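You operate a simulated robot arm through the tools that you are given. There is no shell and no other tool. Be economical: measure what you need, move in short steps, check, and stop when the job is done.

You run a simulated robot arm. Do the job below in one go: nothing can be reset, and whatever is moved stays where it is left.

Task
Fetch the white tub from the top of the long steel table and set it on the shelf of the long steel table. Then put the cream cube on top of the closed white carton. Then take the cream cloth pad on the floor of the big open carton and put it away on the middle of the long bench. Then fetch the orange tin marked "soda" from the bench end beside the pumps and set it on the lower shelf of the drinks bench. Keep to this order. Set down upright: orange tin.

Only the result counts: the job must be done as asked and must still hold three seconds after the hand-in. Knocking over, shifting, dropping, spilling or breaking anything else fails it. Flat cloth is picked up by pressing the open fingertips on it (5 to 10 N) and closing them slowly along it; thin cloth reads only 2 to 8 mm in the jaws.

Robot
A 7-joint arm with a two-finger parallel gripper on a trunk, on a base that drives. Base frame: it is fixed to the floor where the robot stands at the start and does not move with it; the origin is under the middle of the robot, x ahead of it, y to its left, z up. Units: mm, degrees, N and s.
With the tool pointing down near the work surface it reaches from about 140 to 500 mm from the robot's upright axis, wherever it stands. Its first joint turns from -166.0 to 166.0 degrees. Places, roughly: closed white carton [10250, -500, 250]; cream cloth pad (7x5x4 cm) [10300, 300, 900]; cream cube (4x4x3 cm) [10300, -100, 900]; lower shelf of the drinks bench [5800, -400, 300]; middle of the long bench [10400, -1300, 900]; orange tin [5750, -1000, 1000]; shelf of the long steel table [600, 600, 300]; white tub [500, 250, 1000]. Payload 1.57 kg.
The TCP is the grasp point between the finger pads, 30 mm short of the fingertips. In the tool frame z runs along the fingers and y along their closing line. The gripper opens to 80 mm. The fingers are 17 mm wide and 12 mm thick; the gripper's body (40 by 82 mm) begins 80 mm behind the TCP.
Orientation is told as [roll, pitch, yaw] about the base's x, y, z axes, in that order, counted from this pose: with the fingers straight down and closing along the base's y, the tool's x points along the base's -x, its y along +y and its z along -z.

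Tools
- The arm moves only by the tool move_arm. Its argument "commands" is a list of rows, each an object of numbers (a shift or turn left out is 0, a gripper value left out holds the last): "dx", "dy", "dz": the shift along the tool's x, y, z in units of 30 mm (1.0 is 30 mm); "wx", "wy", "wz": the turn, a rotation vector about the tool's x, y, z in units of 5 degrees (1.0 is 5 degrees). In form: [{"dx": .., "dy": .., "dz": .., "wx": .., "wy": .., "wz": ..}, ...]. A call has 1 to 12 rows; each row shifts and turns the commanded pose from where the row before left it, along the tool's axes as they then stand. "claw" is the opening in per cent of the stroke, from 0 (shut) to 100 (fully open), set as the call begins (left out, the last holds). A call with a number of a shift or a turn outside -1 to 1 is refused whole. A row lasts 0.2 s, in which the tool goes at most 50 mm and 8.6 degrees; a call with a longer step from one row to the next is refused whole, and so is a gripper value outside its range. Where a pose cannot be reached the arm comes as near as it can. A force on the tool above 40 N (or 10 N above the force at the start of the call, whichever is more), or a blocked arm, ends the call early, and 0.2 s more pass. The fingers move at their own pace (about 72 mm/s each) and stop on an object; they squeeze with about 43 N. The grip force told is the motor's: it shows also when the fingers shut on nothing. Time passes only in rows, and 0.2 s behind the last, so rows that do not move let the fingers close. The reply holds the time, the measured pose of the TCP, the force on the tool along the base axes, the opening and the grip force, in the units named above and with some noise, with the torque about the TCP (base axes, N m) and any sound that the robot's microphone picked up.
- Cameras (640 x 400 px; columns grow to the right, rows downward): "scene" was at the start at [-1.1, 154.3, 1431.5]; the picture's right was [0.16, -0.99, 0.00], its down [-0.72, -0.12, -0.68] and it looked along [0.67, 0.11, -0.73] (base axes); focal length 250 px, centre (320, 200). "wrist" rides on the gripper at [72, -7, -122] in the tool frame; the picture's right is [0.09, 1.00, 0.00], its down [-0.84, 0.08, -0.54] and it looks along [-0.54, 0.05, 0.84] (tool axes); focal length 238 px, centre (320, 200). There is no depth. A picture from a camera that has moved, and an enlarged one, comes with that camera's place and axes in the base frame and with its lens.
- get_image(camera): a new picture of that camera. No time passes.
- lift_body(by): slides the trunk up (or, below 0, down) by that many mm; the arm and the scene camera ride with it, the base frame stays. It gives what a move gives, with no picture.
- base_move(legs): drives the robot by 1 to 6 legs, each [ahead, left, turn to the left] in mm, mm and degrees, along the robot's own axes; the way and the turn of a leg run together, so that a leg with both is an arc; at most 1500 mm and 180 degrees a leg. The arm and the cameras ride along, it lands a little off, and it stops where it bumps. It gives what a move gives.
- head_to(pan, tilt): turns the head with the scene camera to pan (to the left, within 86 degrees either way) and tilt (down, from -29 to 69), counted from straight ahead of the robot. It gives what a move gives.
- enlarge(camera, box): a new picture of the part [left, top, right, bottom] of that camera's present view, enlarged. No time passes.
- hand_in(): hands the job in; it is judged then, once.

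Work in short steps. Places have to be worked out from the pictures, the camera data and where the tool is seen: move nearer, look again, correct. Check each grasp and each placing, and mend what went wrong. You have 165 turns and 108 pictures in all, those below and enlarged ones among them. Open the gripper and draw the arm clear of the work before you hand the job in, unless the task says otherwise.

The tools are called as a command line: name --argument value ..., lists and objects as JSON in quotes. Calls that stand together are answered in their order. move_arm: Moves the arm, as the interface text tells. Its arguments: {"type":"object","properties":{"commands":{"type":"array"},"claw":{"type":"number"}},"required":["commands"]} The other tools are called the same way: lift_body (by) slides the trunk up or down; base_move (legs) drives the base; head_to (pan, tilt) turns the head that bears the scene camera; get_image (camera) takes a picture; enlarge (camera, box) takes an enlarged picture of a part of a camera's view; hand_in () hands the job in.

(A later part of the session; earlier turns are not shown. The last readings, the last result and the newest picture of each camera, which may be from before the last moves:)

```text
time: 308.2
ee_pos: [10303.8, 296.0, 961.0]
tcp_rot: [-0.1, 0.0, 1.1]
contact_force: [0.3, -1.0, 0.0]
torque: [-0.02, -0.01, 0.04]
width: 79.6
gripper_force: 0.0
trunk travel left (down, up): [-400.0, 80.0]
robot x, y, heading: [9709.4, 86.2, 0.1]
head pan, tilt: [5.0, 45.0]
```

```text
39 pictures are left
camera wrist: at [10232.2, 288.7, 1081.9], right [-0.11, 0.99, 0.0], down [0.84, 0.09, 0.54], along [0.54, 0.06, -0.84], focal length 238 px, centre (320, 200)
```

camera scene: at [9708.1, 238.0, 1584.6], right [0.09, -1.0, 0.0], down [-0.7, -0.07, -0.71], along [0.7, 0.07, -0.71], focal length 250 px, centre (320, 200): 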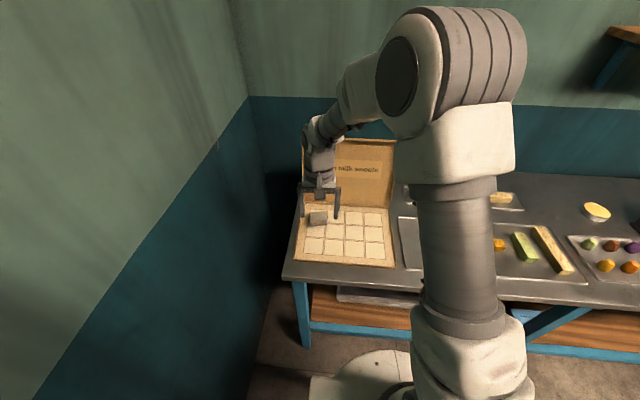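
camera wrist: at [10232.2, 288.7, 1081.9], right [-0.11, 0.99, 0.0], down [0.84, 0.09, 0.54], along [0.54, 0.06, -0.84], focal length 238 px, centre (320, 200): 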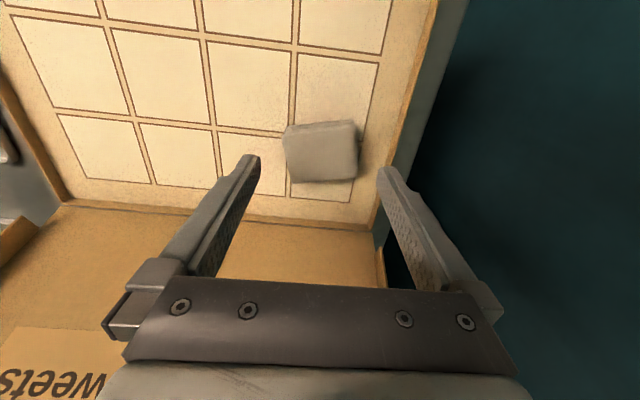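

Pad is about 64 mm wide, centre (10306,299). I descend 50 mm with 3 mm left correction and look.

move_arm --commands '[{"dz": 0.5, "dy": 0.1, "dx": -0.07}, {"dz": 0.5}, {"dz": 0.4}, {"dz": 0.27}, {}]'

get_image --camera "wrist"

```text
time: 309.4
ee_pos: [10304.9, 301.0, 910.4]
tcp_rot: [0.0, 0.1, 1.0]
contact_force: [-0.3, 0.3, -0.2]
torque: [0.0, -0.01, 0.01]
width: 80.1
gripper_force: 0.1
trunk travel left (down, up): [-400.0, 80.0]
robot x, y, heading: [9710.6, 89.5, 0.3]
head pan, tilt: [5.0, 45.0]
```

```text
38 pictures are left
camera wrist: at [10233.4, 292.5, 1032.2], right [-0.11, 0.99, 0.0], down [0.83, 0.09, 0.54], along [0.54, 0.06, -0.84], focal length 238 px, centre (320, 200)
```

wrist: 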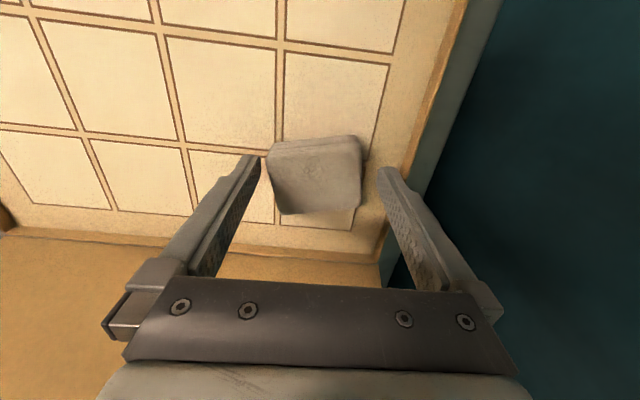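

The pad lies between the fingers. I go down 8 mm and close.

move_arm --commands '[{"dz": 0.14, "dy": -0.05}, {"dz": 0.13}, {}]'

move_arm --commands '[{}, {}, {}, {}]' --claw 0

move_arm --commands '[{"dz": -0.5}, {"dz": -1}, {"dz": -1}, {"dz": -1}, {"dz": -1}, {}]'

get_image --camera "wrist"

```text
time: 310.2
ee_pos: [10304.8, 298.1, 903.4]
tcp_rot: [-0.2, -0.2, 1.2]
contact_force: [0.3, 0.3, -0.1]
torque: [0.02, 0.0, 0.01]
width: 80.1
gripper_force: 0.0
trunk travel left (down, up): [-400.0, 80.0]
robot x, y, heading: [9708.1, 92.6, 0.2]
head pan, tilt: [5.0, 45.0]
```

```text
time: 311.2
ee_pos: [10305.1, 298.3, 903.7]
tcp_rot: [-0.1, 0.1, 1.1]
contact_force: [-0.1, -0.8, -0.4]
torque: [0.01, 0.03, 0.01]
width: 65.0
gripper_force: 43.3
trunk travel left (down, up): [-400.0, 80.0]
robot x, y, heading: [9707.1, 86.2, 0.4]
head pan, tilt: [5.0, 45.0]
```

```text
time: 312.6
ee_pos: [10305.4, 299.3, 1037.9]
tcp_rot: [-0.1, 0.0, 1.1]
contact_force: [0.4, 0.2, -0.9]
torque: [-0.03, 0.02, 0.04]
width: 64.5
gripper_force: 43.0
trunk travel left (down, up): [-400.0, 80.0]
robot x, y, heading: [9711.8, 90.4, 0.4]
head pan, tilt: [5.0, 45.0]
```

```text
37 pictures are left
camera wrist: at [10233.7, 291.7, 1159.4], right [-0.11, 0.99, 0.0], down [0.83, 0.09, 0.54], along [0.54, 0.06, -0.84], focal length 238 px, centre (320, 200)
```

wrist: 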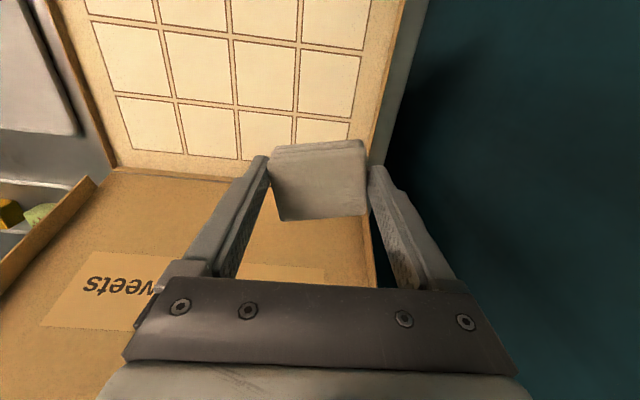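

The pad is held (64.5 mm). I back away from the bench, drive right toward its middle, and look for a free spot.

base_move --legs '[[-340, 0, -0.3], [0, -1500, 0], [0, -60, 0]]'

head_to --pan 5 --tilt 35

get_image --camera "scene"

get_image --camera "wrist"

```text
time: 315.2
ee_pos: [9998.4, 296.5, 1038.9]
tcp_rot: [0.0, 0.0, 0.8]
contact_force: [0.5, -0.9, -0.8]
torque: [0.04, 0.01, -0.01]
width: 64.0
gripper_force: 43.1
trunk travel left (down, up): [-400.0, 80.0]
robot x, y, heading: [9400.4, 85.6, -0.1]
head pan, tilt: [5.0, 45.0]
stopped in leg 1: the robot was blocked; the commanded pose is now the measured one
```

```text
time: 315.9
ee_pos: [9998.6, 295.2, 1038.2]
tcp_rot: [0.0, 0.0, 0.8]
contact_force: [-0.4, -0.6, 0.5]
torque: [0.01, 0.0, 0.0]
width: 63.8
gripper_force: 42.8
trunk travel left (down, up): [-400.0, 80.0]
robot x, y, heading: [9400.1, 89.5, 0.0]
head pan, tilt: [5.0, 35.0]
```

```text
36 pictures are left
camera scene: at [9408.8, 236.9, 1599.4], right [0.09, -1.0, 0.0], down [-0.57, -0.05, -0.82], along [0.82, 0.07, -0.57], focal length 250 px, centre (320, 200)
```

scene: 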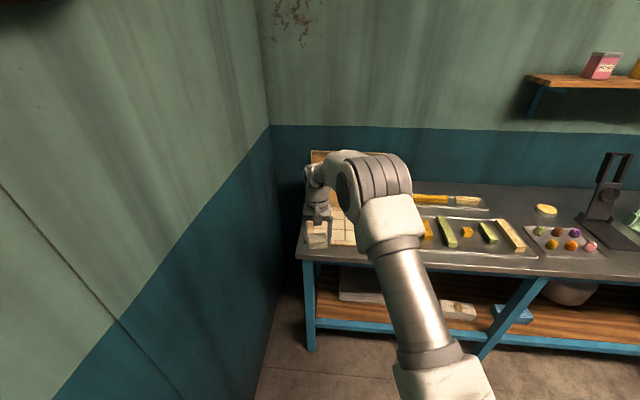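

```text
35 pictures are left
camera wrist: at [9927.7, 288.3, 1159.5], right [-0.11, 0.99, 0.0], down [0.84, 0.09, 0.54], along [0.54, 0.06, -0.84], focal length 238 px, centre (320, 200)
```

wrist: 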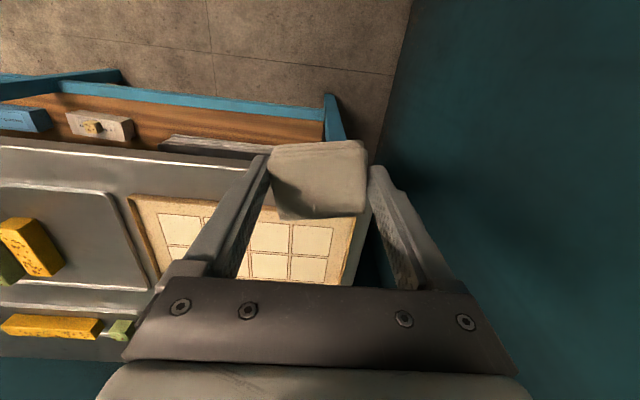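

The base touched the tray table behind it. I ease forward 20 mm and drive right.

base_move --legs '[[20, 0, 0], [0, -1500, 0]]'

get_image --camera "scene"

get_image --camera "wrist"

```text
time: 327.7
ee_pos: [10018.3, -1211.6, 1038.6]
tcp_rot: [0.0, 0.0, 0.5]
contact_force: [-0.8, 0.1, 0.1]
torque: [0.0, 0.0, -0.02]
width: 62.4
gripper_force: 43.1
trunk travel left (down, up): [-400.0, 80.0]
robot x, y, heading: [9414.3, -1416.9, -0.2]
head pan, tilt: [5.0, 35.0]
```

```text
34 pictures are left
camera scene: at [9426.5, -1266.3, 1599.5], right [0.08, -1.0, 0.0], down [-0.57, -0.05, -0.82], along [0.82, 0.07, -0.57], focal length 250 px, centre (320, 200)
```

scene: 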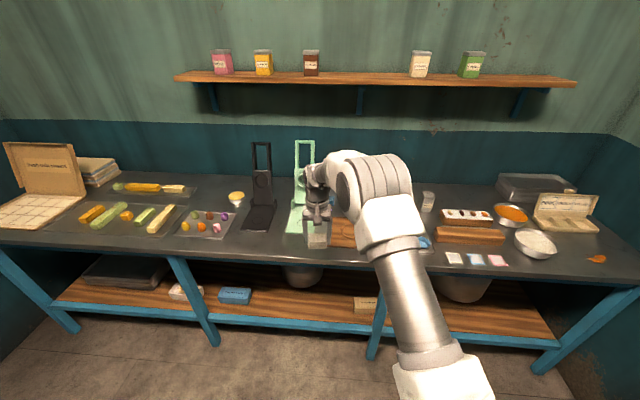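

```text
33 pictures are left
camera wrist: at [9945.7, -1218.6, 1159.5], right [-0.1, 0.99, 0.0], down [0.84, 0.09, 0.54], along [0.54, 0.05, -0.84], focal length 238 px, centre (320, 200)
```

wrist: 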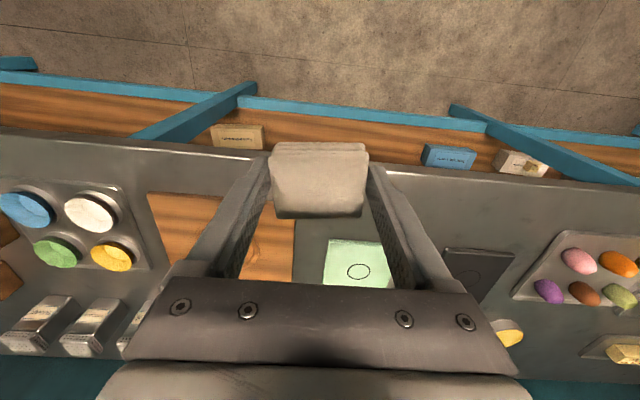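

A free spot is needed near the middle (10400,-1300). I shift right 130 mm and forward 130 mm, staying high, to see behind the board.

base_move --legs '[[0, -130, 0], [130, 0, 0]]'

get_image --camera "wrist"

head_to --pan 20 --tilt 40

get_image --camera "scene"

```text
time: 330.4
ee_pos: [10145.7, -1342.7, 1038.2]
tcp_rot: [0.0, 0.0, 0.5]
contact_force: [-0.6, -0.5, -1.0]
torque: [0.0, 0.03, -0.01]
width: 61.7
gripper_force: 42.6
trunk travel left (down, up): [-400.0, 80.0]
robot x, y, heading: [9543.7, -1545.4, -0.5]
head pan, tilt: [5.0, 35.0]
```

```text
32 pictures are left
camera wrist: at [10074.5, -1350.1, 1159.5], right [-0.1, 0.99, 0.0], down [0.84, 0.09, 0.54], along [0.54, 0.05, -0.84], focal length 238 px, centre (320, 200)
```

wrist: 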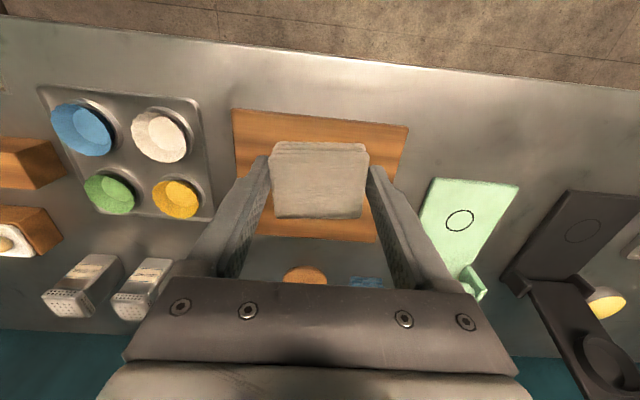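

```text
time: 331.2
ee_pos: [10146.1, -1343.5, 1038.1]
tcp_rot: [0.0, 0.0, 0.6]
contact_force: [-0.9, 0.3, 0.2]
torque: [0.01, 0.03, 0.0]
width: 61.8
gripper_force: 42.8
trunk travel left (down, up): [-400.0, 80.0]
robot x, y, heading: [9545.8, -1549.3, -0.2]
head pan, tilt: [20.0, 40.0]
```

```text
31 pictures are left
camera scene: at [9547.5, -1376.6, 1591.9], right [0.34, -0.94, 0.0], down [-0.61, -0.22, -0.77], along [0.72, 0.26, -0.64], focal length 250 px, centre (320, 200)
```

scene: 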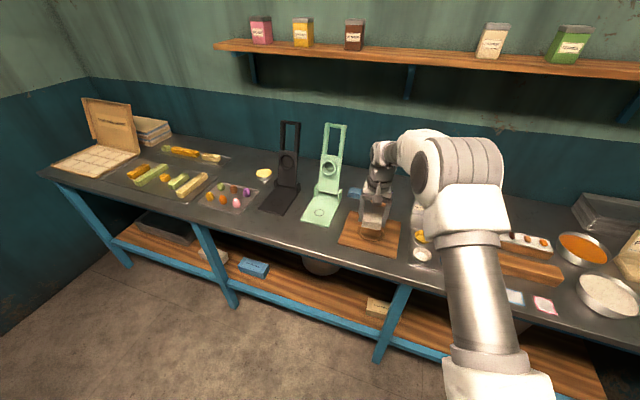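

I zoom in on the spot around the board and green stand to find free bench surface nearest the middle.

enlarge --camera "scene" --box '[290, 150, 450, 270]'

```text
3.33 times, centred on (370, 210) of scene
camera zoom: at [9547.5, -1376.6, 1591.9], right [0.34, -0.94, 0.0], down [-0.61, -0.22, -0.77], along [0.72, 0.26, -0.64], focal length 834 px, centre (153, 167)
```

zoom: 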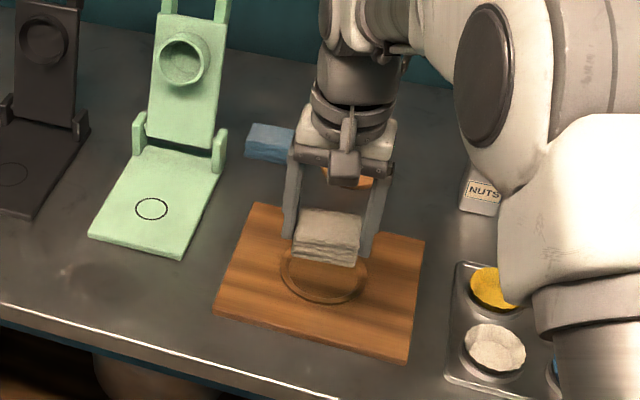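

Behind the board there is a free strip x 10340–10410 at y≈-1270, right at the bench middle. I drive there, staying high, and look.

base_move --legs '[[0, 70, 0.2], [215, 0, 0]]'

get_image --camera "wrist"

enlarge --camera "scene" --box '[220, 130, 460, 290]'

```text
time: 334.0
ee_pos: [10361.4, -1271.9, 1039.4]
tcp_rot: [0.0, 0.0, 0.8]
contact_force: [0.0, -0.5, -0.9]
torque: [-0.02, 0.04, -0.03]
width: 61.4
gripper_force: 42.9
trunk travel left (down, up): [-400.0, 80.0]
robot x, y, heading: [9762.6, -1476.6, -0.3]
head pan, tilt: [20.0, 40.0]
```

```text
29 pictures are left
camera wrist: at [10290.0, -1279.2, 1159.5], right [-0.1, 0.99, 0.0], down [0.84, 0.09, 0.54], along [0.54, 0.06, -0.84], focal length 238 px, centre (320, 200)
```

wrist: 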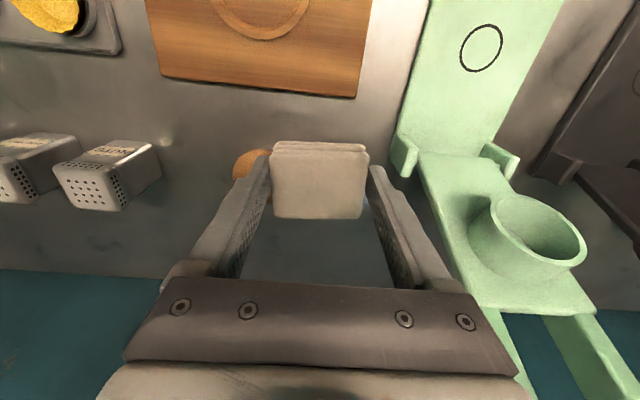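

```text
2.50 times, centred on (340, 210) of scene
camera zoom: at [9763.2, -1307.0, 1591.9], right [0.34, -0.94, 0.0], down [-0.6, -0.22, -0.77], along [0.72, 0.26, -0.64], focal length 626 px, centre (270, 175)
```

zoom: 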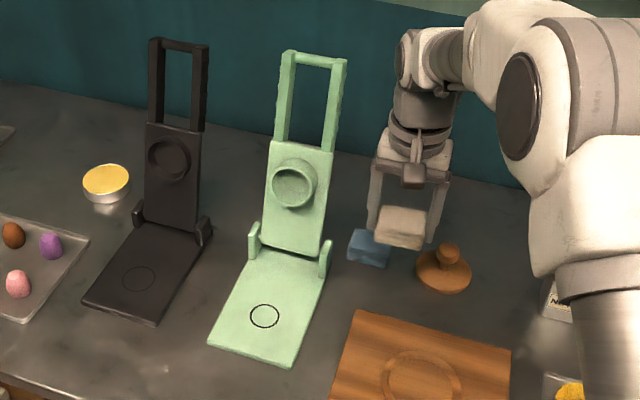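

The strip x 10332–10415 between board and knob/blue block is free. I centre at (10370,-1275) and descend 118 mm.

move_arm --commands '[{"dx": -0.3, "dy": -0.1}, {"dz": 1}, {"dz": 1}, {"dz": 1}, {"dz": 0.93}, {}]'

get_image --camera "wrist"

enlarge --camera "scene" --box '[300, 160, 440, 270]'

```text
time: 335.4
ee_pos: [10371.3, -1274.5, 920.7]
tcp_rot: [0.1, -0.1, 0.7]
contact_force: [0.5, 0.4, 0.2]
torque: [0.01, 0.04, -0.02]
width: 61.0
gripper_force: 43.2
trunk travel left (down, up): [-400.0, 80.0]
robot x, y, heading: [9759.8, -1476.1, -0.2]
head pan, tilt: [20.0, 40.0]
```

```text
27 pictures are left
camera wrist: at [10299.2, -1282.4, 1042.0], right [-0.1, 0.99, 0.0], down [0.84, 0.09, 0.54], along [0.54, 0.06, -0.84], focal length 238 px, centre (320, 200)
```

wrist: 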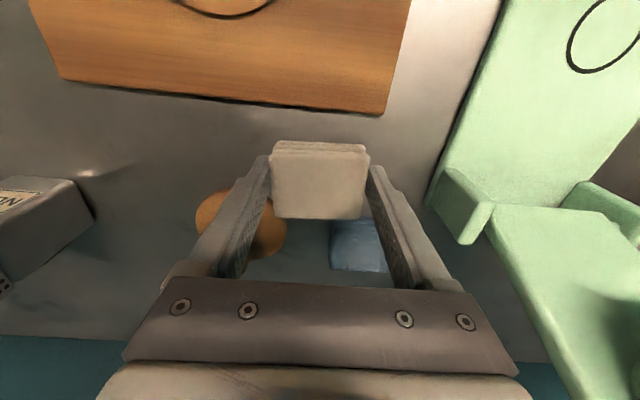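

```text
3.64 times, centred on (370, 215) of scene
camera zoom: at [9763.2, -1307.0, 1591.9], right [0.34, -0.94, 0.0], down [-0.6, -0.22, -0.77], along [0.72, 0.26, -0.64], focal length 910 px, centre (138, 146)
```

zoom: 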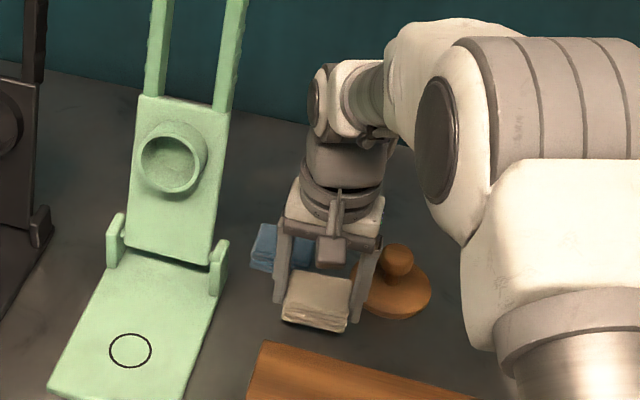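

Clear all round. I lower slowly to contact.

move_arm --commands '[{"dz": 0.2}, {"dz": 0.2}, {"dz": 0.13}, {}]'

move_arm --commands '[{"dz": 0.1}, {"dz": 0.1}, {}]'

```text
time: 336.4
ee_pos: [10370.7, -1274.1, 904.6]
tcp_rot: [0.0, -0.1, 0.8]
contact_force: [0.1, 0.6, -1.1]
torque: [-0.01, 0.0, 0.02]
width: 61.2
gripper_force: 43.1
trunk travel left (down, up): [-400.0, 80.0]
robot x, y, heading: [9760.9, -1478.6, -0.3]
head pan, tilt: [20.0, 40.0]
```

```text
time: 337.2
ee_pos: [10370.4, -1273.3, 899.1]
tcp_rot: [0.0, -0.1, 0.8]
contact_force: [-0.5, -0.2, 1.2]
torque: [0.03, -0.03, 0.06]
width: 61.0
gripper_force: 42.9
trunk travel left (down, up): [-400.0, 80.0]
robot x, y, heading: [9762.5, -1477.8, 0.1]
head pan, tilt: [20.0, 40.0]
```

move_arm --commands '[{"dz": 0.1}, {"dz": 0.05}, {}]'

```text
time: 338.0
ee_pos: [10370.6, -1274.6, 898.4]
tcp_rot: [0.1, -0.5, 0.7]
contact_force: [-3.7, -2.3, 36.4]
torque: [-0.31, 0.47, 0.04]
width: 60.9
gripper_force: 42.7
trunk travel left (down, up): [-400.0, 80.0]
robot x, y, heading: [9763.1, -1477.6, -0.0]
head pan, tilt: [20.0, 40.0]
```

The pad is pressed on the bench (36 N at z 898). I ease up 2 mm, open fully, then rise straight up and look.

move_arm --commands '[{"dz": -0.1}, {}, {}]' --claw 100

move_arm --commands '[{"dz": -0.4}, {"dz": -1}, {"dz": -1}, {"dz": -1}, {"dz": -1}, {"dz": -1}, {}]'

get_image --camera "wrist"

```text
time: 338.8
ee_pos: [10370.5, -1274.0, 897.0]
tcp_rot: [0.0, -0.1, 0.7]
contact_force: [0.1, -0.3, 0.6]
torque: [0.02, -0.04, -0.03]
width: 79.9
gripper_force: 0.0
trunk travel left (down, up): [-400.0, 80.0]
robot x, y, heading: [9761.8, -1477.1, -0.4]
head pan, tilt: [20.0, 40.0]
```

```text
time: 340.4
ee_pos: [10370.5, -1274.4, 1058.9]
tcp_rot: [-0.2, 0.0, 0.7]
contact_force: [-0.1, -0.1, 0.2]
torque: [0.01, 0.0, 0.02]
width: 80.2
gripper_force: 0.1
trunk travel left (down, up): [-400.0, 80.0]
robot x, y, heading: [9762.2, -1474.2, -0.1]
head pan, tilt: [20.0, 40.0]
```

```text
25 pictures are left
camera wrist: at [10298.2, -1282.4, 1180.5], right [-0.1, 0.99, 0.0], down [0.84, 0.09, 0.54], along [0.54, 0.06, -0.84], focal length 238 px, centre (320, 200)
```

wrist: 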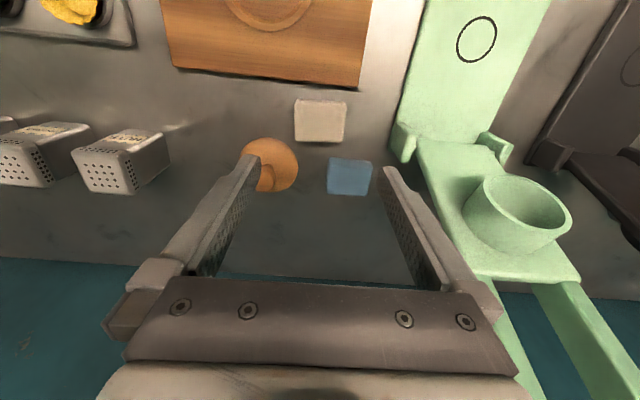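

The pad sits free on the bench middle. Now for the tin: I back away, retract the arm and drive back to the doorway.

base_move --legs '[[-350, 0, 0]]'

move_arm --commands '[{"dx": 1}, {"dx": 1}, {"dx": 1}, {"dx": 1}, {"dx": 1}, {"dx": 1}, {"dx": 1}, {}]'

base_move --legs '[[-976, 437, 0], [-976, 437, 0], [0, 0, -90], [-1100, 0, 0], [-1020, 0, 0]]'

head_to --pan -80 --tilt 20

get_image --camera "scene"

```text
time: 343.3
ee_pos: [10018.6, -1274.1, 1059.2]
tcp_rot: [0.0, 0.0, 0.5]
contact_force: [0.1, -0.7, -0.3]
torque: [-0.01, 0.02, 0.01]
width: 79.9
gripper_force: 0.0
trunk travel left (down, up): [-400.0, 80.0]
robot x, y, heading: [9410.3, -1476.0, -0.5]
head pan, tilt: [20.0, 40.0]
```

```text
time: 345.1
ee_pos: [9808.1, -1276.2, 1059.0]
tcp_rot: [0.1, 0.0, 0.7]
contact_force: [-0.4, 0.4, 0.5]
torque: [-0.02, 0.01, 0.02]
width: 80.0
gripper_force: 0.0
trunk travel left (down, up): [-400.0, 80.0]
robot x, y, heading: [9412.1, -1478.0, -0.4]
head pan, tilt: [20.0, 40.0]
```

```text
time: 368.7
ee_pos: [7672.4, -63.3, 1059.5]
tcp_rot: [0.0, 0.0, -89.9]
contact_force: [-0.6, 0.0, -0.1]
torque: [0.02, -0.03, 0.0]
width: 80.4
gripper_force: 0.1
trunk travel left (down, up): [-400.0, 80.0]
robot x, y, heading: [7474.0, 340.0, -90.9]
head pan, tilt: [20.0, 40.0]
stopped in leg 4: the robot was blocked; the commanded pose is now the measured one
```

```text
time: 370.5
ee_pos: [7670.9, -61.9, 1059.5]
tcp_rot: [0.0, 0.0, -90.0]
contact_force: [0.5, -0.4, 0.7]
torque: [0.03, 0.0, 0.02]
width: 80.1
gripper_force: 0.1
trunk travel left (down, up): [-400.0, 80.0]
robot x, y, heading: [7475.9, 337.8, -90.8]
head pan, tilt: [-80.0, 20.0]
```

```text
24 pictures are left
camera scene: at [7524.8, 402.4, 1623.3], right [-0.16, 0.99, 0.0], down [0.34, 0.05, -0.94], along [-0.93, -0.15, -0.34], focal length 250 px, centre (320, 200)
```

scene: 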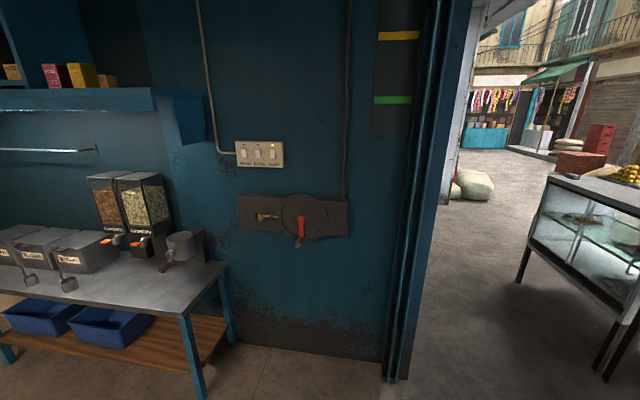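

The base touched something behind-left (the jug stand). I ease forward, shift right 200 mm, and back out again.

base_move --legs '[[25, 0, 0.9], [0, -220, 0], [-1200, 0, 0]]'

head_to --pan -75 --tilt 25

get_image --camera "scene"

```text
time: 380.9
ee_pos: [7456.7, 1121.3, 1058.2]
tcp_rot: [-0.1, 0.0, -88.8]
contact_force: [-0.6, 0.2, 0.3]
torque: [-0.03, -0.01, 0.02]
width: 80.2
gripper_force: 0.1
trunk travel left (down, up): [-400.0, 80.0]
robot x, y, heading: [7250.7, 1516.4, -89.7]
head pan, tilt: [-80.0, 20.0]
```

```text
time: 381.6
ee_pos: [7457.6, 1121.3, 1059.4]
tcp_rot: [0.0, -0.1, -88.8]
contact_force: [0.6, -0.2, 0.0]
torque: [0.03, -0.01, 0.01]
width: 80.1
gripper_force: 0.0
trunk travel left (down, up): [-400.0, 80.0]
robot x, y, heading: [7250.5, 1518.8, -89.4]
head pan, tilt: [-75.0, 25.0]
```

```text
23 pictures are left
camera scene: at [7302.8, 1575.7, 1615.3], right [-0.26, 0.96, 0.0], down [0.41, 0.11, -0.91], along [-0.87, -0.24, -0.42], focal length 250 px, centre (320, 200)
```

scene: 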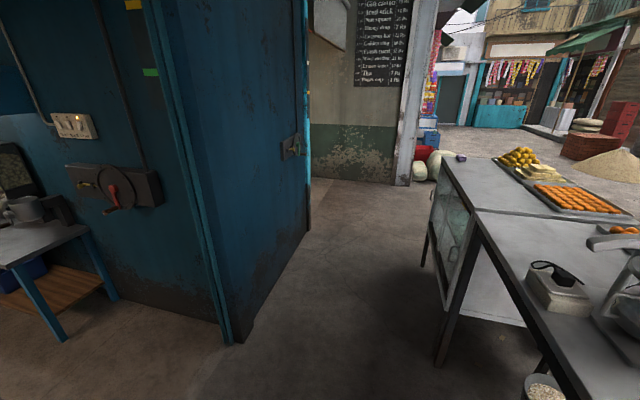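

Corridor y 650–2040 continues west to a shop opening beyond x≈4400. I drive right to x≈3850 and look in.

base_move --legs '[[0, -1500, -0.4], [0, -1500, 0], [0, -400, 0]]'

head_to --pan 35 --tilt 20

get_image --camera "scene"

```text
time: 407.1
ee_pos: [4041.9, 1152.4, 1060.4]
tcp_rot: [0.0, 0.0, -90.0]
contact_force: [0.0, 0.4, 0.9]
torque: [-0.01, 0.0, -0.02]
width: 80.0
gripper_force: 0.1
trunk travel left (down, up): [-400.0, 80.0]
robot x, y, heading: [3841.5, 1548.7, -91.0]
head pan, tilt: [-75.0, 25.0]
```

```text
time: 408.9
ee_pos: [4042.4, 1152.0, 1059.8]
tcp_rot: [-0.1, 0.0, -89.9]
contact_force: [-0.3, -0.7, 0.0]
torque: [0.01, -0.01, 0.02]
width: 80.0
gripper_force: 0.1
trunk travel left (down, up): [-400.0, 80.0]
robot x, y, heading: [3846.6, 1553.8, -90.8]
head pan, tilt: [35.0, 20.0]
```

```text
22 pictures are left
camera scene: at [4038.6, 1554.6, 1623.3], right [-0.83, -0.56, 0.0], down [-0.19, 0.28, -0.94], along [0.53, -0.78, -0.34], focal length 250 px, centre (320, 200)
```

scene: 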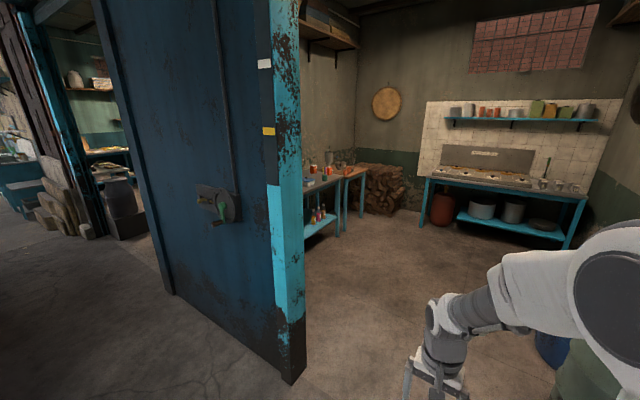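

The drinks bench stands behind the panel along the east wall. I shift to x≈4350, drive in to y≈-550 and turn to face +x.

base_move --legs '[[0, 500, 0.8], [1100, 0, 0], [1000, 0, 0], [0, 0, 90]]'

head_to --pan 0 --tilt 22

get_image --camera "scene"

```text
time: 431.8
ee_pos: [4768.4, -331.7, 1059.2]
tcp_rot: [-0.1, 0.0, 2.4]
contact_force: [-0.4, -0.5, 0.4]
torque: [-0.01, -0.02, -0.02]
width: 79.8
gripper_force: 0.0
trunk travel left (down, up): [-400.0, 80.0]
robot x, y, heading: [4375.1, -544.7, 1.7]
head pan, tilt: [35.0, 20.0]
```

```text
time: 432.8
ee_pos: [4768.6, -333.1, 1059.4]
tcp_rot: [0.1, 0.1, 2.4]
contact_force: [-0.2, -0.5, 0.4]
torque: [0.01, 0.0, 0.02]
width: 79.9
gripper_force: 0.1
trunk travel left (down, up): [-400.0, 80.0]
robot x, y, heading: [4379.3, -544.3, 1.3]
head pan, tilt: [0.0, 22.0]
```

```text
21 pictures are left
camera scene: at [4386.4, -403.4, 1620.1], right [0.03, -1.0, 0.0], down [-0.37, -0.01, -0.93], along [0.93, 0.02, -0.37], focal length 250 px, centre (320, 200)
```

scene: 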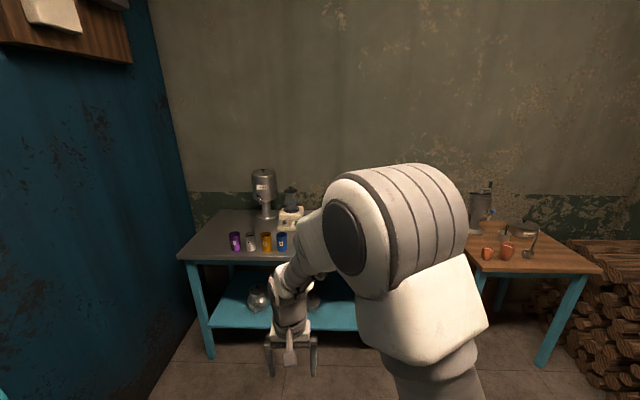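

The elbow hides the tin's place. I drive right 640 mm and ahead 350 mm, then look again.

base_move --legs '[[350, 0, -1.5], [0, -640, 0]]'

head_to --pan 10 --tilt 30

get_image --camera "scene"

```text
time: 440.5
ee_pos: [5121.6, -975.9, 1059.3]
tcp_rot: [0.0, 0.0, 0.7]
contact_force: [-0.7, -0.1, 0.7]
torque: [0.0, 0.02, -0.03]
width: 80.3
gripper_force: 0.1
trunk travel left (down, up): [-400.0, 80.0]
robot x, y, heading: [4721.5, -1178.3, -0.1]
head pan, tilt: [0.0, 22.0]
```

```text
time: 441.2
ee_pos: [5122.1, -976.9, 1059.5]
tcp_rot: [-0.1, 0.1, 0.7]
contact_force: [0.7, 0.1, -0.8]
torque: [-0.01, -0.03, -0.01]
width: 79.8
gripper_force: 0.0
trunk travel left (down, up): [-400.0, 80.0]
robot x, y, heading: [4722.0, -1177.0, -0.4]
head pan, tilt: [10.0, 30.0]
```

```text
20 pictures are left
camera scene: at [4733.4, -1020.8, 1607.3], right [0.17, -0.99, 0.0], down [-0.49, -0.09, -0.87], along [0.85, 0.15, -0.5], focal length 250 px, centre (320, 200)
```

scene: 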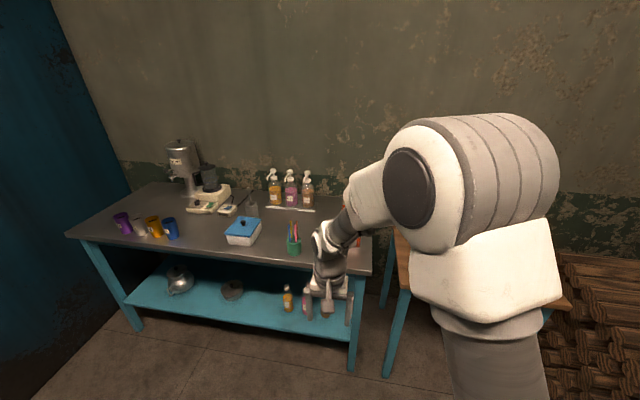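

Pumps are at the bench's right end and an orange item peeks out near (5620,-1038). I drive 280 mm ahead and use the wrist camera.

base_move --legs '[[260, 0, 0.3]]'

get_image --camera "wrist"

```text
time: 443.5
ee_pos: [5381.2, -974.9, 1060.7]
tcp_rot: [-0.1, 0.0, 0.9]
contact_force: [0.6, 0.4, 0.5]
torque: [-0.01, -0.02, 0.0]
width: 79.7
gripper_force: 0.0
trunk travel left (down, up): [-400.0, 80.0]
robot x, y, heading: [4983.5, -1179.1, -0.0]
head pan, tilt: [10.0, 30.0]
```

```text
19 pictures are left
camera wrist: at [5309.5, -982.9, 1180.5], right [-0.11, 0.99, 0.0], down [0.83, 0.09, 0.54], along [0.54, 0.06, -0.84], focal length 238 px, centre (320, 200)
```

wrist: 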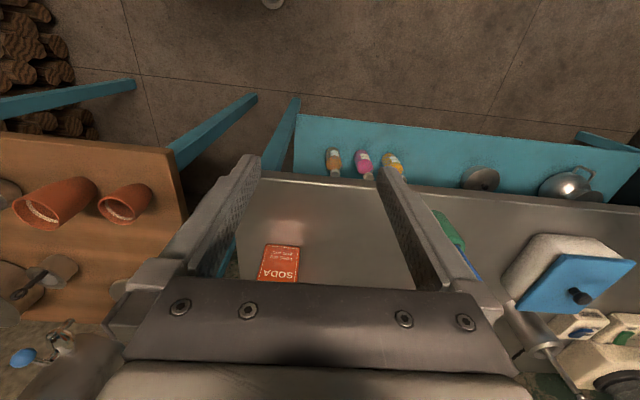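

The "SODA" tin is at about (5620,-1019). I tilt the tool 40° and line up in y, then look again.

move_arm --commands '[{"wy": -1, "dy": -0.2}, {"wy": -1, "dy": -0.2}, {"wy": -1, "dy": -0.2}, {"wy": -1, "dy": -0.2}, {"wy": -1, "dy": -0.2}, {"wy": -1, "dy": -0.2}, {"wy": -1, "dy": -0.2}, {"wy": -1}, {"dx": -0.5, "dz": 0.9}, {"dx": -0.5, "dz": 0.9}, {}]'

get_image --camera "wrist"

```text
time: 445.9
ee_pos: [5439.8, -1016.1, 1037.4]
tcp_rot: [-0.1, -40.1, 1.0]
contact_force: [0.2, 1.2, -0.5]
torque: [0.0, 0.01, 0.0]
width: 79.8
gripper_force: 0.0
trunk travel left (down, up): [-400.0, 80.0]
robot x, y, heading: [4984.8, -1178.1, 0.4]
head pan, tilt: [10.0, 30.0]
```

```text
18 pictures are left
camera wrist: at [5307.1, -1025.2, 1083.0], right [-0.09, 0.99, -0.06], down [0.29, 0.08, 0.95], along [0.95, 0.07, -0.3], focal length 238 px, centre (320, 200)
```

wrist: 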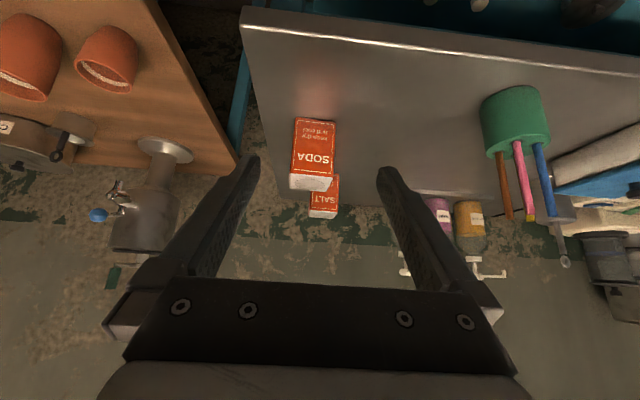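

SODA tin: front at x≈5640, y≈-1016, z 843–950, about 65 mm wide; a SALT tin stands well behind. I drive 150 mm ahead, then approach partway and look.

base_move --legs '[[150, 0, 0]]'

move_arm --commands '[{"dx": 0.05, "dz": 0.9}, {"dx": 0.05, "dz": 0.9}, {}]'

get_image --camera "wrist"

```text
time: 447.6
ee_pos: [5588.9, -1016.2, 1037.0]
tcp_rot: [0.0, -40.1, 0.9]
contact_force: [-0.3, -0.1, -1.0]
torque: [0.0, 0.01, 0.03]
width: 80.0
gripper_force: 0.0
trunk travel left (down, up): [-400.0, 80.0]
robot x, y, heading: [5133.4, -1177.1, 0.1]
head pan, tilt: [10.0, 30.0]
```

```text
time: 448.4
ee_pos: [5620.5, -1016.2, 994.0]
tcp_rot: [0.0, -40.1, 1.0]
contact_force: [1.0, 0.1, 0.1]
torque: [0.0, 0.01, -0.02]
width: 80.0
gripper_force: 0.0
trunk travel left (down, up): [-400.0, 80.0]
robot x, y, heading: [5134.7, -1180.7, 0.2]
head pan, tilt: [10.0, 30.0]
```

```text
17 pictures are left
camera wrist: at [5487.9, -1024.7, 1039.8], right [-0.09, 0.99, -0.06], down [0.29, 0.08, 0.95], along [0.95, 0.07, -0.3], focal length 238 px, centre (320, 200)
```

wrist: 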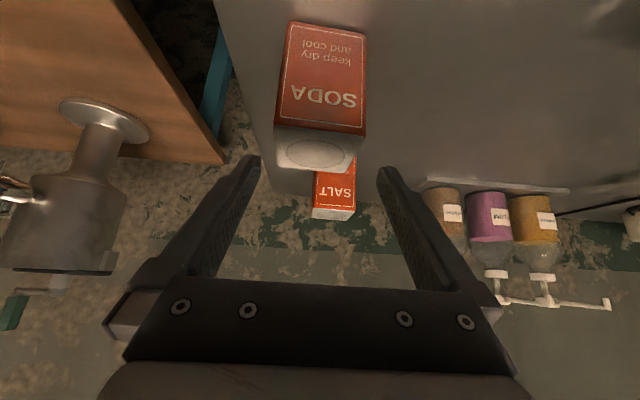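

Tin: z 840–940, centre (5672,-1016), 65 mm wide. I move in to TCP (5668,-1016,900) and check.

move_arm --commands '[{"dx": 0.2, "dz": 0.855}, {"dx": 0.2, "dz": 0.855}, {"dx": 0.2, "dz": 0.855}, {"dx": 0.2, "dz": 0.855}, {}]'

get_image --camera "wrist"

```text
time: 449.6
ee_pos: [5668.0, -1015.4, 898.5]
tcp_rot: [0.0, -40.0, 0.9]
contact_force: [-0.6, 0.7, 0.2]
torque: [0.01, 0.02, -0.01]
width: 80.0
gripper_force: 0.0
trunk travel left (down, up): [-400.0, 80.0]
robot x, y, heading: [5134.1, -1175.2, 0.3]
head pan, tilt: [10.0, 30.0]
```

```text
16 pictures are left
camera wrist: at [5534.9, -1023.9, 945.5], right [-0.09, 0.99, -0.06], down [0.29, 0.08, 0.95], along [0.95, 0.07, -0.3], focal length 238 px, centre (320, 200)
```

wrist: 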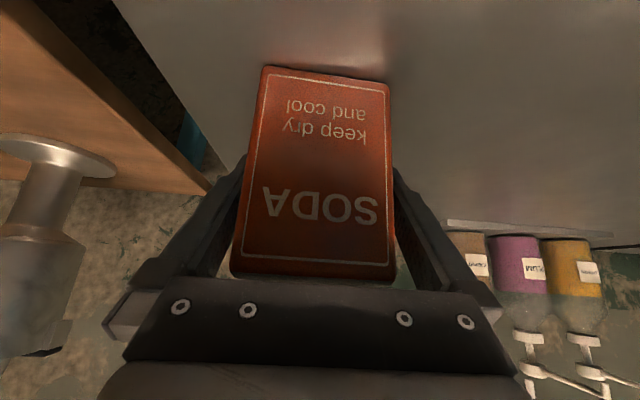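

The tin is between the fingers. I close and lift.

move_arm --commands '[{}, {}, {}, {}]' --claw 0

move_arm --commands '[{"dx": -0.32, "dz": -0.38}, {"dx": -0.64, "dz": -0.77}, {"dx": -0.64, "dz": -0.77}, {"dx": -0.64, "dz": -0.77}, {}]'

get_image --camera "wrist"

```text
time: 450.6
ee_pos: [5669.1, -1014.7, 899.4]
tcp_rot: [0.1, -40.1, 1.0]
contact_force: [0.2, -1.1, -0.6]
torque: [0.01, -0.17, -0.01]
width: 65.8
gripper_force: 42.8
trunk travel left (down, up): [-400.0, 80.0]
robot x, y, heading: [5137.1, -1179.8, 0.1]
head pan, tilt: [10.0, 30.0]
```

```text
time: 451.8
ee_pos: [5667.7, -1015.8, 1005.1]
tcp_rot: [0.0, -39.9, 1.0]
contact_force: [-0.8, -0.6, -4.2]
torque: [-0.03, -0.03, 0.03]
width: 65.9
gripper_force: 42.9
trunk travel left (down, up): [-400.0, 80.0]
robot x, y, heading: [5131.5, -1179.9, 0.1]
head pan, tilt: [10.0, 30.0]
```

```text
15 pictures are left
camera wrist: at [5534.9, -1023.3, 1051.0], right [-0.09, 0.99, -0.06], down [0.29, 0.08, 0.95], along [0.95, 0.07, -0.3], focal length 238 px, centre (320, 200)
```

wrist: 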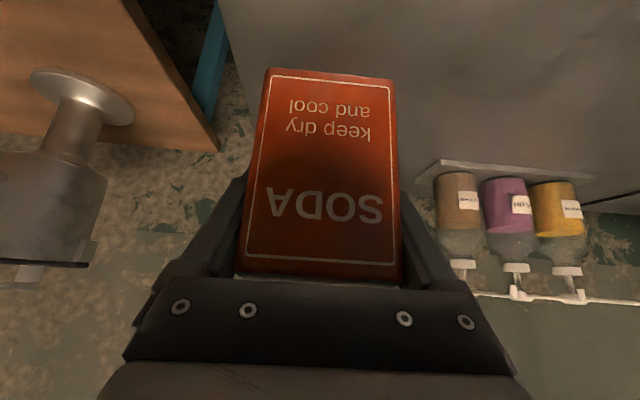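

The tin is held upright. I back off 330 mm, drive left 515 mm and lower the trunk, then look at the shelf.

base_move --legs '[[-330, 0, 0], [0, 515, 0]]'

lift_body --by -400

head_to --pan 10 --tilt 42

get_image --camera "scene"

get_image --camera "wrist"

```text
time: 458.5
ee_pos: [5338.4, -499.1, 1005.3]
tcp_rot: [0.1, -40.0, 0.7]
contact_force: [0.4, 0.5, -4.0]
torque: [0.02, -0.04, -0.01]
width: 65.7
gripper_force: 43.1
trunk travel left (down, up): [-400.0, 80.0]
robot x, y, heading: [4800.4, -661.4, -0.5]
head pan, tilt: [10.0, 30.0]
```

```text
time: 462.3
ee_pos: [5338.0, -499.3, 604.3]
tcp_rot: [0.1, -40.0, 0.7]
contact_force: [0.5, -0.4, -4.2]
torque: [0.01, -0.03, -0.01]
width: 65.8
gripper_force: 43.5
trunk travel left (down, up): [0.0, 480.0]
robot x, y, heading: [4796.2, -661.4, -0.5]
head pan, tilt: [10.0, 30.0]
```

```text
time: 463.0
ee_pos: [5337.6, -499.4, 604.9]
tcp_rot: [0.1, -39.9, 0.7]
contact_force: [0.3, -0.5, -3.9]
torque: [0.01, -0.04, -0.01]
width: 65.6
gripper_force: 42.8
trunk travel left (down, up): [0.0, 480.0]
robot x, y, heading: [4801.7, -661.8, -0.2]
head pan, tilt: [10.0, 42.0]
```

```text
14 pictures are left
camera scene: at [4805.5, -503.9, 1189.0], right [0.17, -0.99, 0.0], down [-0.66, -0.11, -0.74], along [0.73, 0.13, -0.67], focal length 250 px, centre (320, 200)
```

scene: 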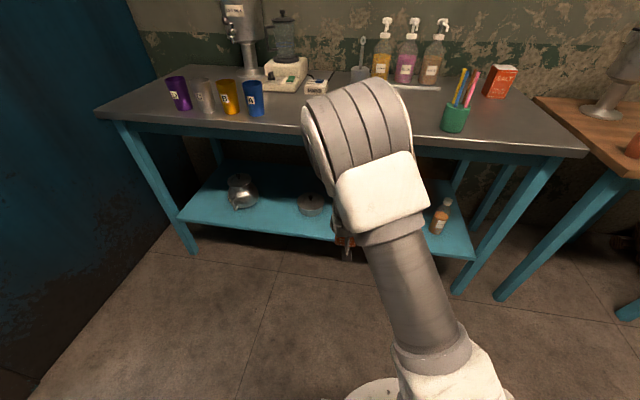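

```text
13 pictures are left
camera wrist: at [5205.1, -507.4, 650.6], right [-0.08, 0.99, -0.06], down [0.29, 0.08, 0.95], along [0.95, 0.06, -0.3], focal length 238 px, centre (320, 200)
```

wrist: 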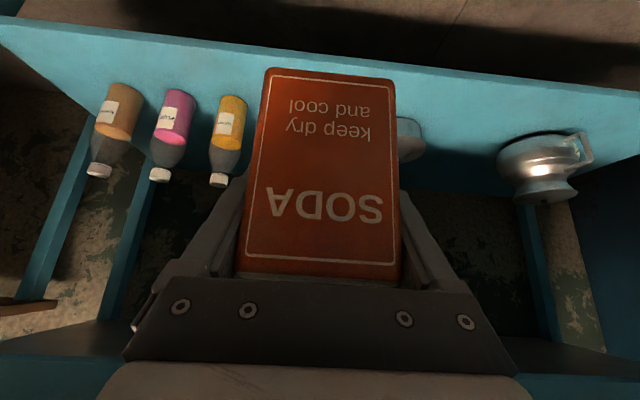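

Shelf edge ≈(5527, z 295); free stretch y -640…-340. I lower the arm 180 mm, then extend 200 mm forward.

move_arm --commands '[{"dx": 0.643, "dz": 0.766}, {"dx": 0.643, "dz": 0.766}, {"dx": 0.643, "dz": 0.766}, {"dx": 0.643, "dz": 0.766}, {"dx": 0.643, "dz": 0.766}, {"dx": 0.643, "dz": 0.766}, {}]'

move_arm --commands '[{"dx": -0.766, "dz": 0.643}, {"dx": -0.766, "dz": 0.643}, {"dx": -0.766, "dz": 0.643}, {"dx": -0.766, "dz": 0.643}, {"dx": -0.766, "dz": 0.643}, {"dx": -0.766, "dz": 0.643}, {"dx": -0.51, "dz": 0.43}, {}]'

get_image --camera "wrist"

get_image --camera "scene"

```text
time: 464.6
ee_pos: [5338.6, -499.3, 424.5]
tcp_rot: [-0.1, -40.0, 0.7]
contact_force: [-0.4, -0.2, -3.9]
torque: [0.0, -0.06, -0.04]
width: 65.8
gripper_force: 43.6
trunk travel left (down, up): [0.0, 480.0]
robot x, y, heading: [4802.5, -659.7, -0.2]
head pan, tilt: [10.0, 42.0]
```

```text
time: 466.4
ee_pos: [5538.4, -497.4, 424.1]
tcp_rot: [-0.1, -39.9, 0.7]
contact_force: [0.6, -0.2, -3.7]
torque: [-0.03, -0.01, -0.03]
width: 65.8
gripper_force: 42.8
trunk travel left (down, up): [0.0, 480.0]
robot x, y, heading: [4802.4, -662.6, -0.4]
head pan, tilt: [10.0, 42.0]
```

```text
12 pictures are left
camera wrist: at [5405.5, -505.5, 471.1], right [-0.08, 0.99, -0.06], down [0.29, 0.08, 0.95], along [0.95, 0.06, -0.3], focal length 238 px, centre (320, 200)
```

wrist: 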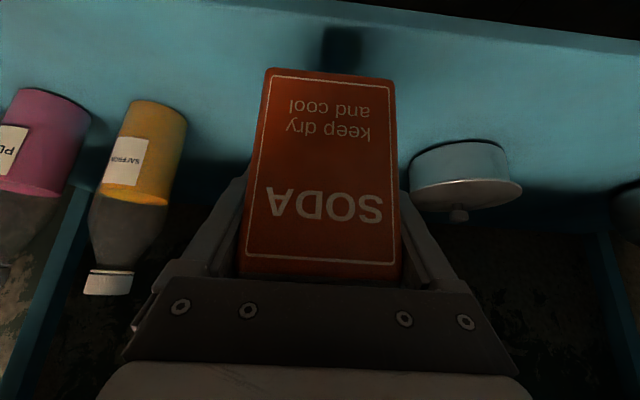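

```text
11 pictures are left
camera scene: at [4805.5, -503.9, 1188.9], right [0.17, -0.99, 0.0], down [-0.66, -0.11, -0.74], along [0.73, 0.13, -0.67], focal length 250 px, centre (320, 200)
```

scene: 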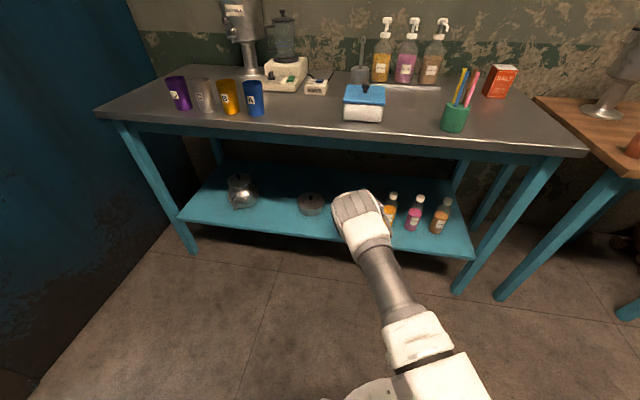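

Clear on both sides (bottle edge y≈-640, pot y≈-350). I drive 57 mm ahead, then lower to near the shelf.

base_move --legs '[[57, 0, 0.3]]'

move_arm --commands '[{"dx": 0.4, "dz": 0.48}, {"dx": 0.4, "dz": 0.48}, {"dx": 0.2, "dz": 0.24}, {}]'

get_image --camera "wrist"

```text
time: 467.5
ee_pos: [5594.1, -493.2, 425.2]
tcp_rot: [0.0, -40.0, 0.9]
contact_force: [-0.4, 0.5, -4.4]
torque: [-0.01, -0.01, 0.02]
width: 66.0
gripper_force: 42.6
trunk travel left (down, up): [0.0, 480.0]
robot x, y, heading: [4857.8, -662.4, -0.4]
head pan, tilt: [10.0, 42.0]
```

```text
time: 468.5
ee_pos: [5594.6, -491.7, 377.3]
tcp_rot: [0.0, -40.0, 1.0]
contact_force: [-0.3, 0.7, -3.8]
torque: [0.0, 0.01, -0.03]
width: 66.0
gripper_force: 42.5
trunk travel left (down, up): [0.0, 480.0]
robot x, y, heading: [4856.5, -661.0, 0.1]
head pan, tilt: [10.0, 42.0]
```

```text
10 pictures are left
camera wrist: at [5460.7, -501.8, 424.4], right [-0.09, 0.99, -0.06], down [0.29, 0.08, 0.95], along [0.95, 0.07, -0.3], focal length 238 px, centre (320, 200)
```

wrist: 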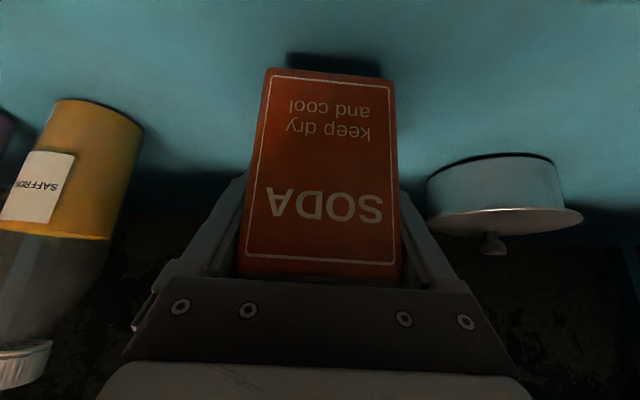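

The shadow is closing on the tin's base. I lower in small steps until contact.

move_arm --commands '[{"dx": 0.107, "dz": 0.128}, {"dx": 0.107, "dz": 0.128}, {}]'

move_arm --commands '[{"dx": 0.064, "dz": 0.077}, {"dx": 0.043, "dz": 0.051}, {}]'

```text
time: 469.3
ee_pos: [5594.0, -493.0, 368.5]
tcp_rot: [0.0, -40.1, 1.0]
contact_force: [1.2, -0.8, -3.8]
torque: [0.01, 0.0, -0.02]
width: 65.8
gripper_force: 43.2
trunk travel left (down, up): [0.0, 480.0]
robot x, y, heading: [4861.1, -659.4, -0.1]
head pan, tilt: [10.0, 42.0]
```

```text
time: 470.1
ee_pos: [5594.3, -493.5, 362.9]
tcp_rot: [0.0, -40.0, 1.1]
contact_force: [-0.2, 0.3, -4.3]
torque: [0.0, 0.0, 0.01]
width: 65.8
gripper_force: 43.0
trunk travel left (down, up): [0.0, 480.0]
robot x, y, heading: [4857.3, -657.8, 0.1]
head pan, tilt: [10.0, 42.0]
```

move_arm --commands '[{"dx": 0.043, "dz": 0.051}, {"dx": 0.043, "dz": 0.051}, {}]'

move_arm --commands '[{"dx": 0.032, "dz": 0.038}, {"dx": 0.032, "dz": 0.038}, {}]'

```text
time: 470.9
ee_pos: [5594.8, -492.4, 358.5]
tcp_rot: [0.0, -40.1, 1.1]
contact_force: [-0.5, -0.6, -1.7]
torque: [-0.09, 0.12, -0.03]
width: 65.7
gripper_force: 43.1
trunk travel left (down, up): [0.0, 480.0]
robot x, y, heading: [4857.1, -661.7, -0.2]
head pan, tilt: [10.0, 42.0]
```

```text
time: 471.7
ee_pos: [5595.9, -491.5, 360.0]
tcp_rot: [0.0, -40.3, 1.0]
contact_force: [-7.7, -1.5, 21.2]
torque: [-0.43, 1.33, 0.04]
width: 65.7
gripper_force: 42.7
trunk travel left (down, up): [0.0, 480.0]
robot x, y, heading: [4860.3, -657.2, 0.2]
head pan, tilt: [10.0, 42.0]
```

The tin is on the shelf (21 N). I ease up 2 mm, open slowly, and look.

move_arm --commands '[{"dx": -0.04, "dz": -0.05}, {}, {}]' --claw 90

get_image --camera "wrist"

```text
time: 472.5
ee_pos: [5594.0, -493.6, 358.9]
tcp_rot: [0.0, -39.9, 1.0]
contact_force: [0.4, 0.2, -0.1]
torque: [-0.01, -0.03, 0.02]
width: 71.9
gripper_force: 0.0
trunk travel left (down, up): [0.0, 480.0]
robot x, y, heading: [4859.6, -657.6, 0.2]
head pan, tilt: [10.0, 42.0]
```

```text
9 pictures are left
camera wrist: at [5460.9, -502.1, 404.4], right [-0.09, 0.99, -0.06], down [0.29, 0.08, 0.95], along [0.95, 0.07, -0.3], focal length 238 px, centre (320, 200)
```

wrist: 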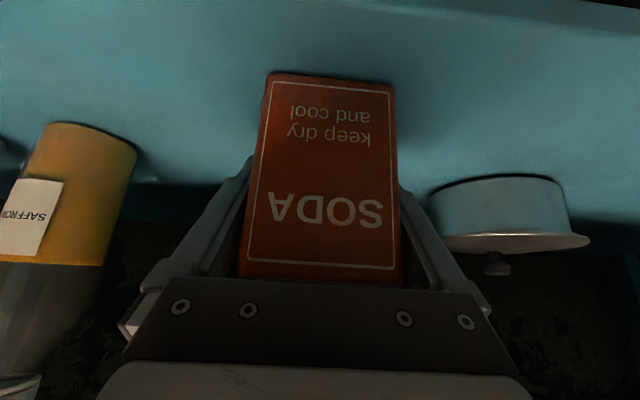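

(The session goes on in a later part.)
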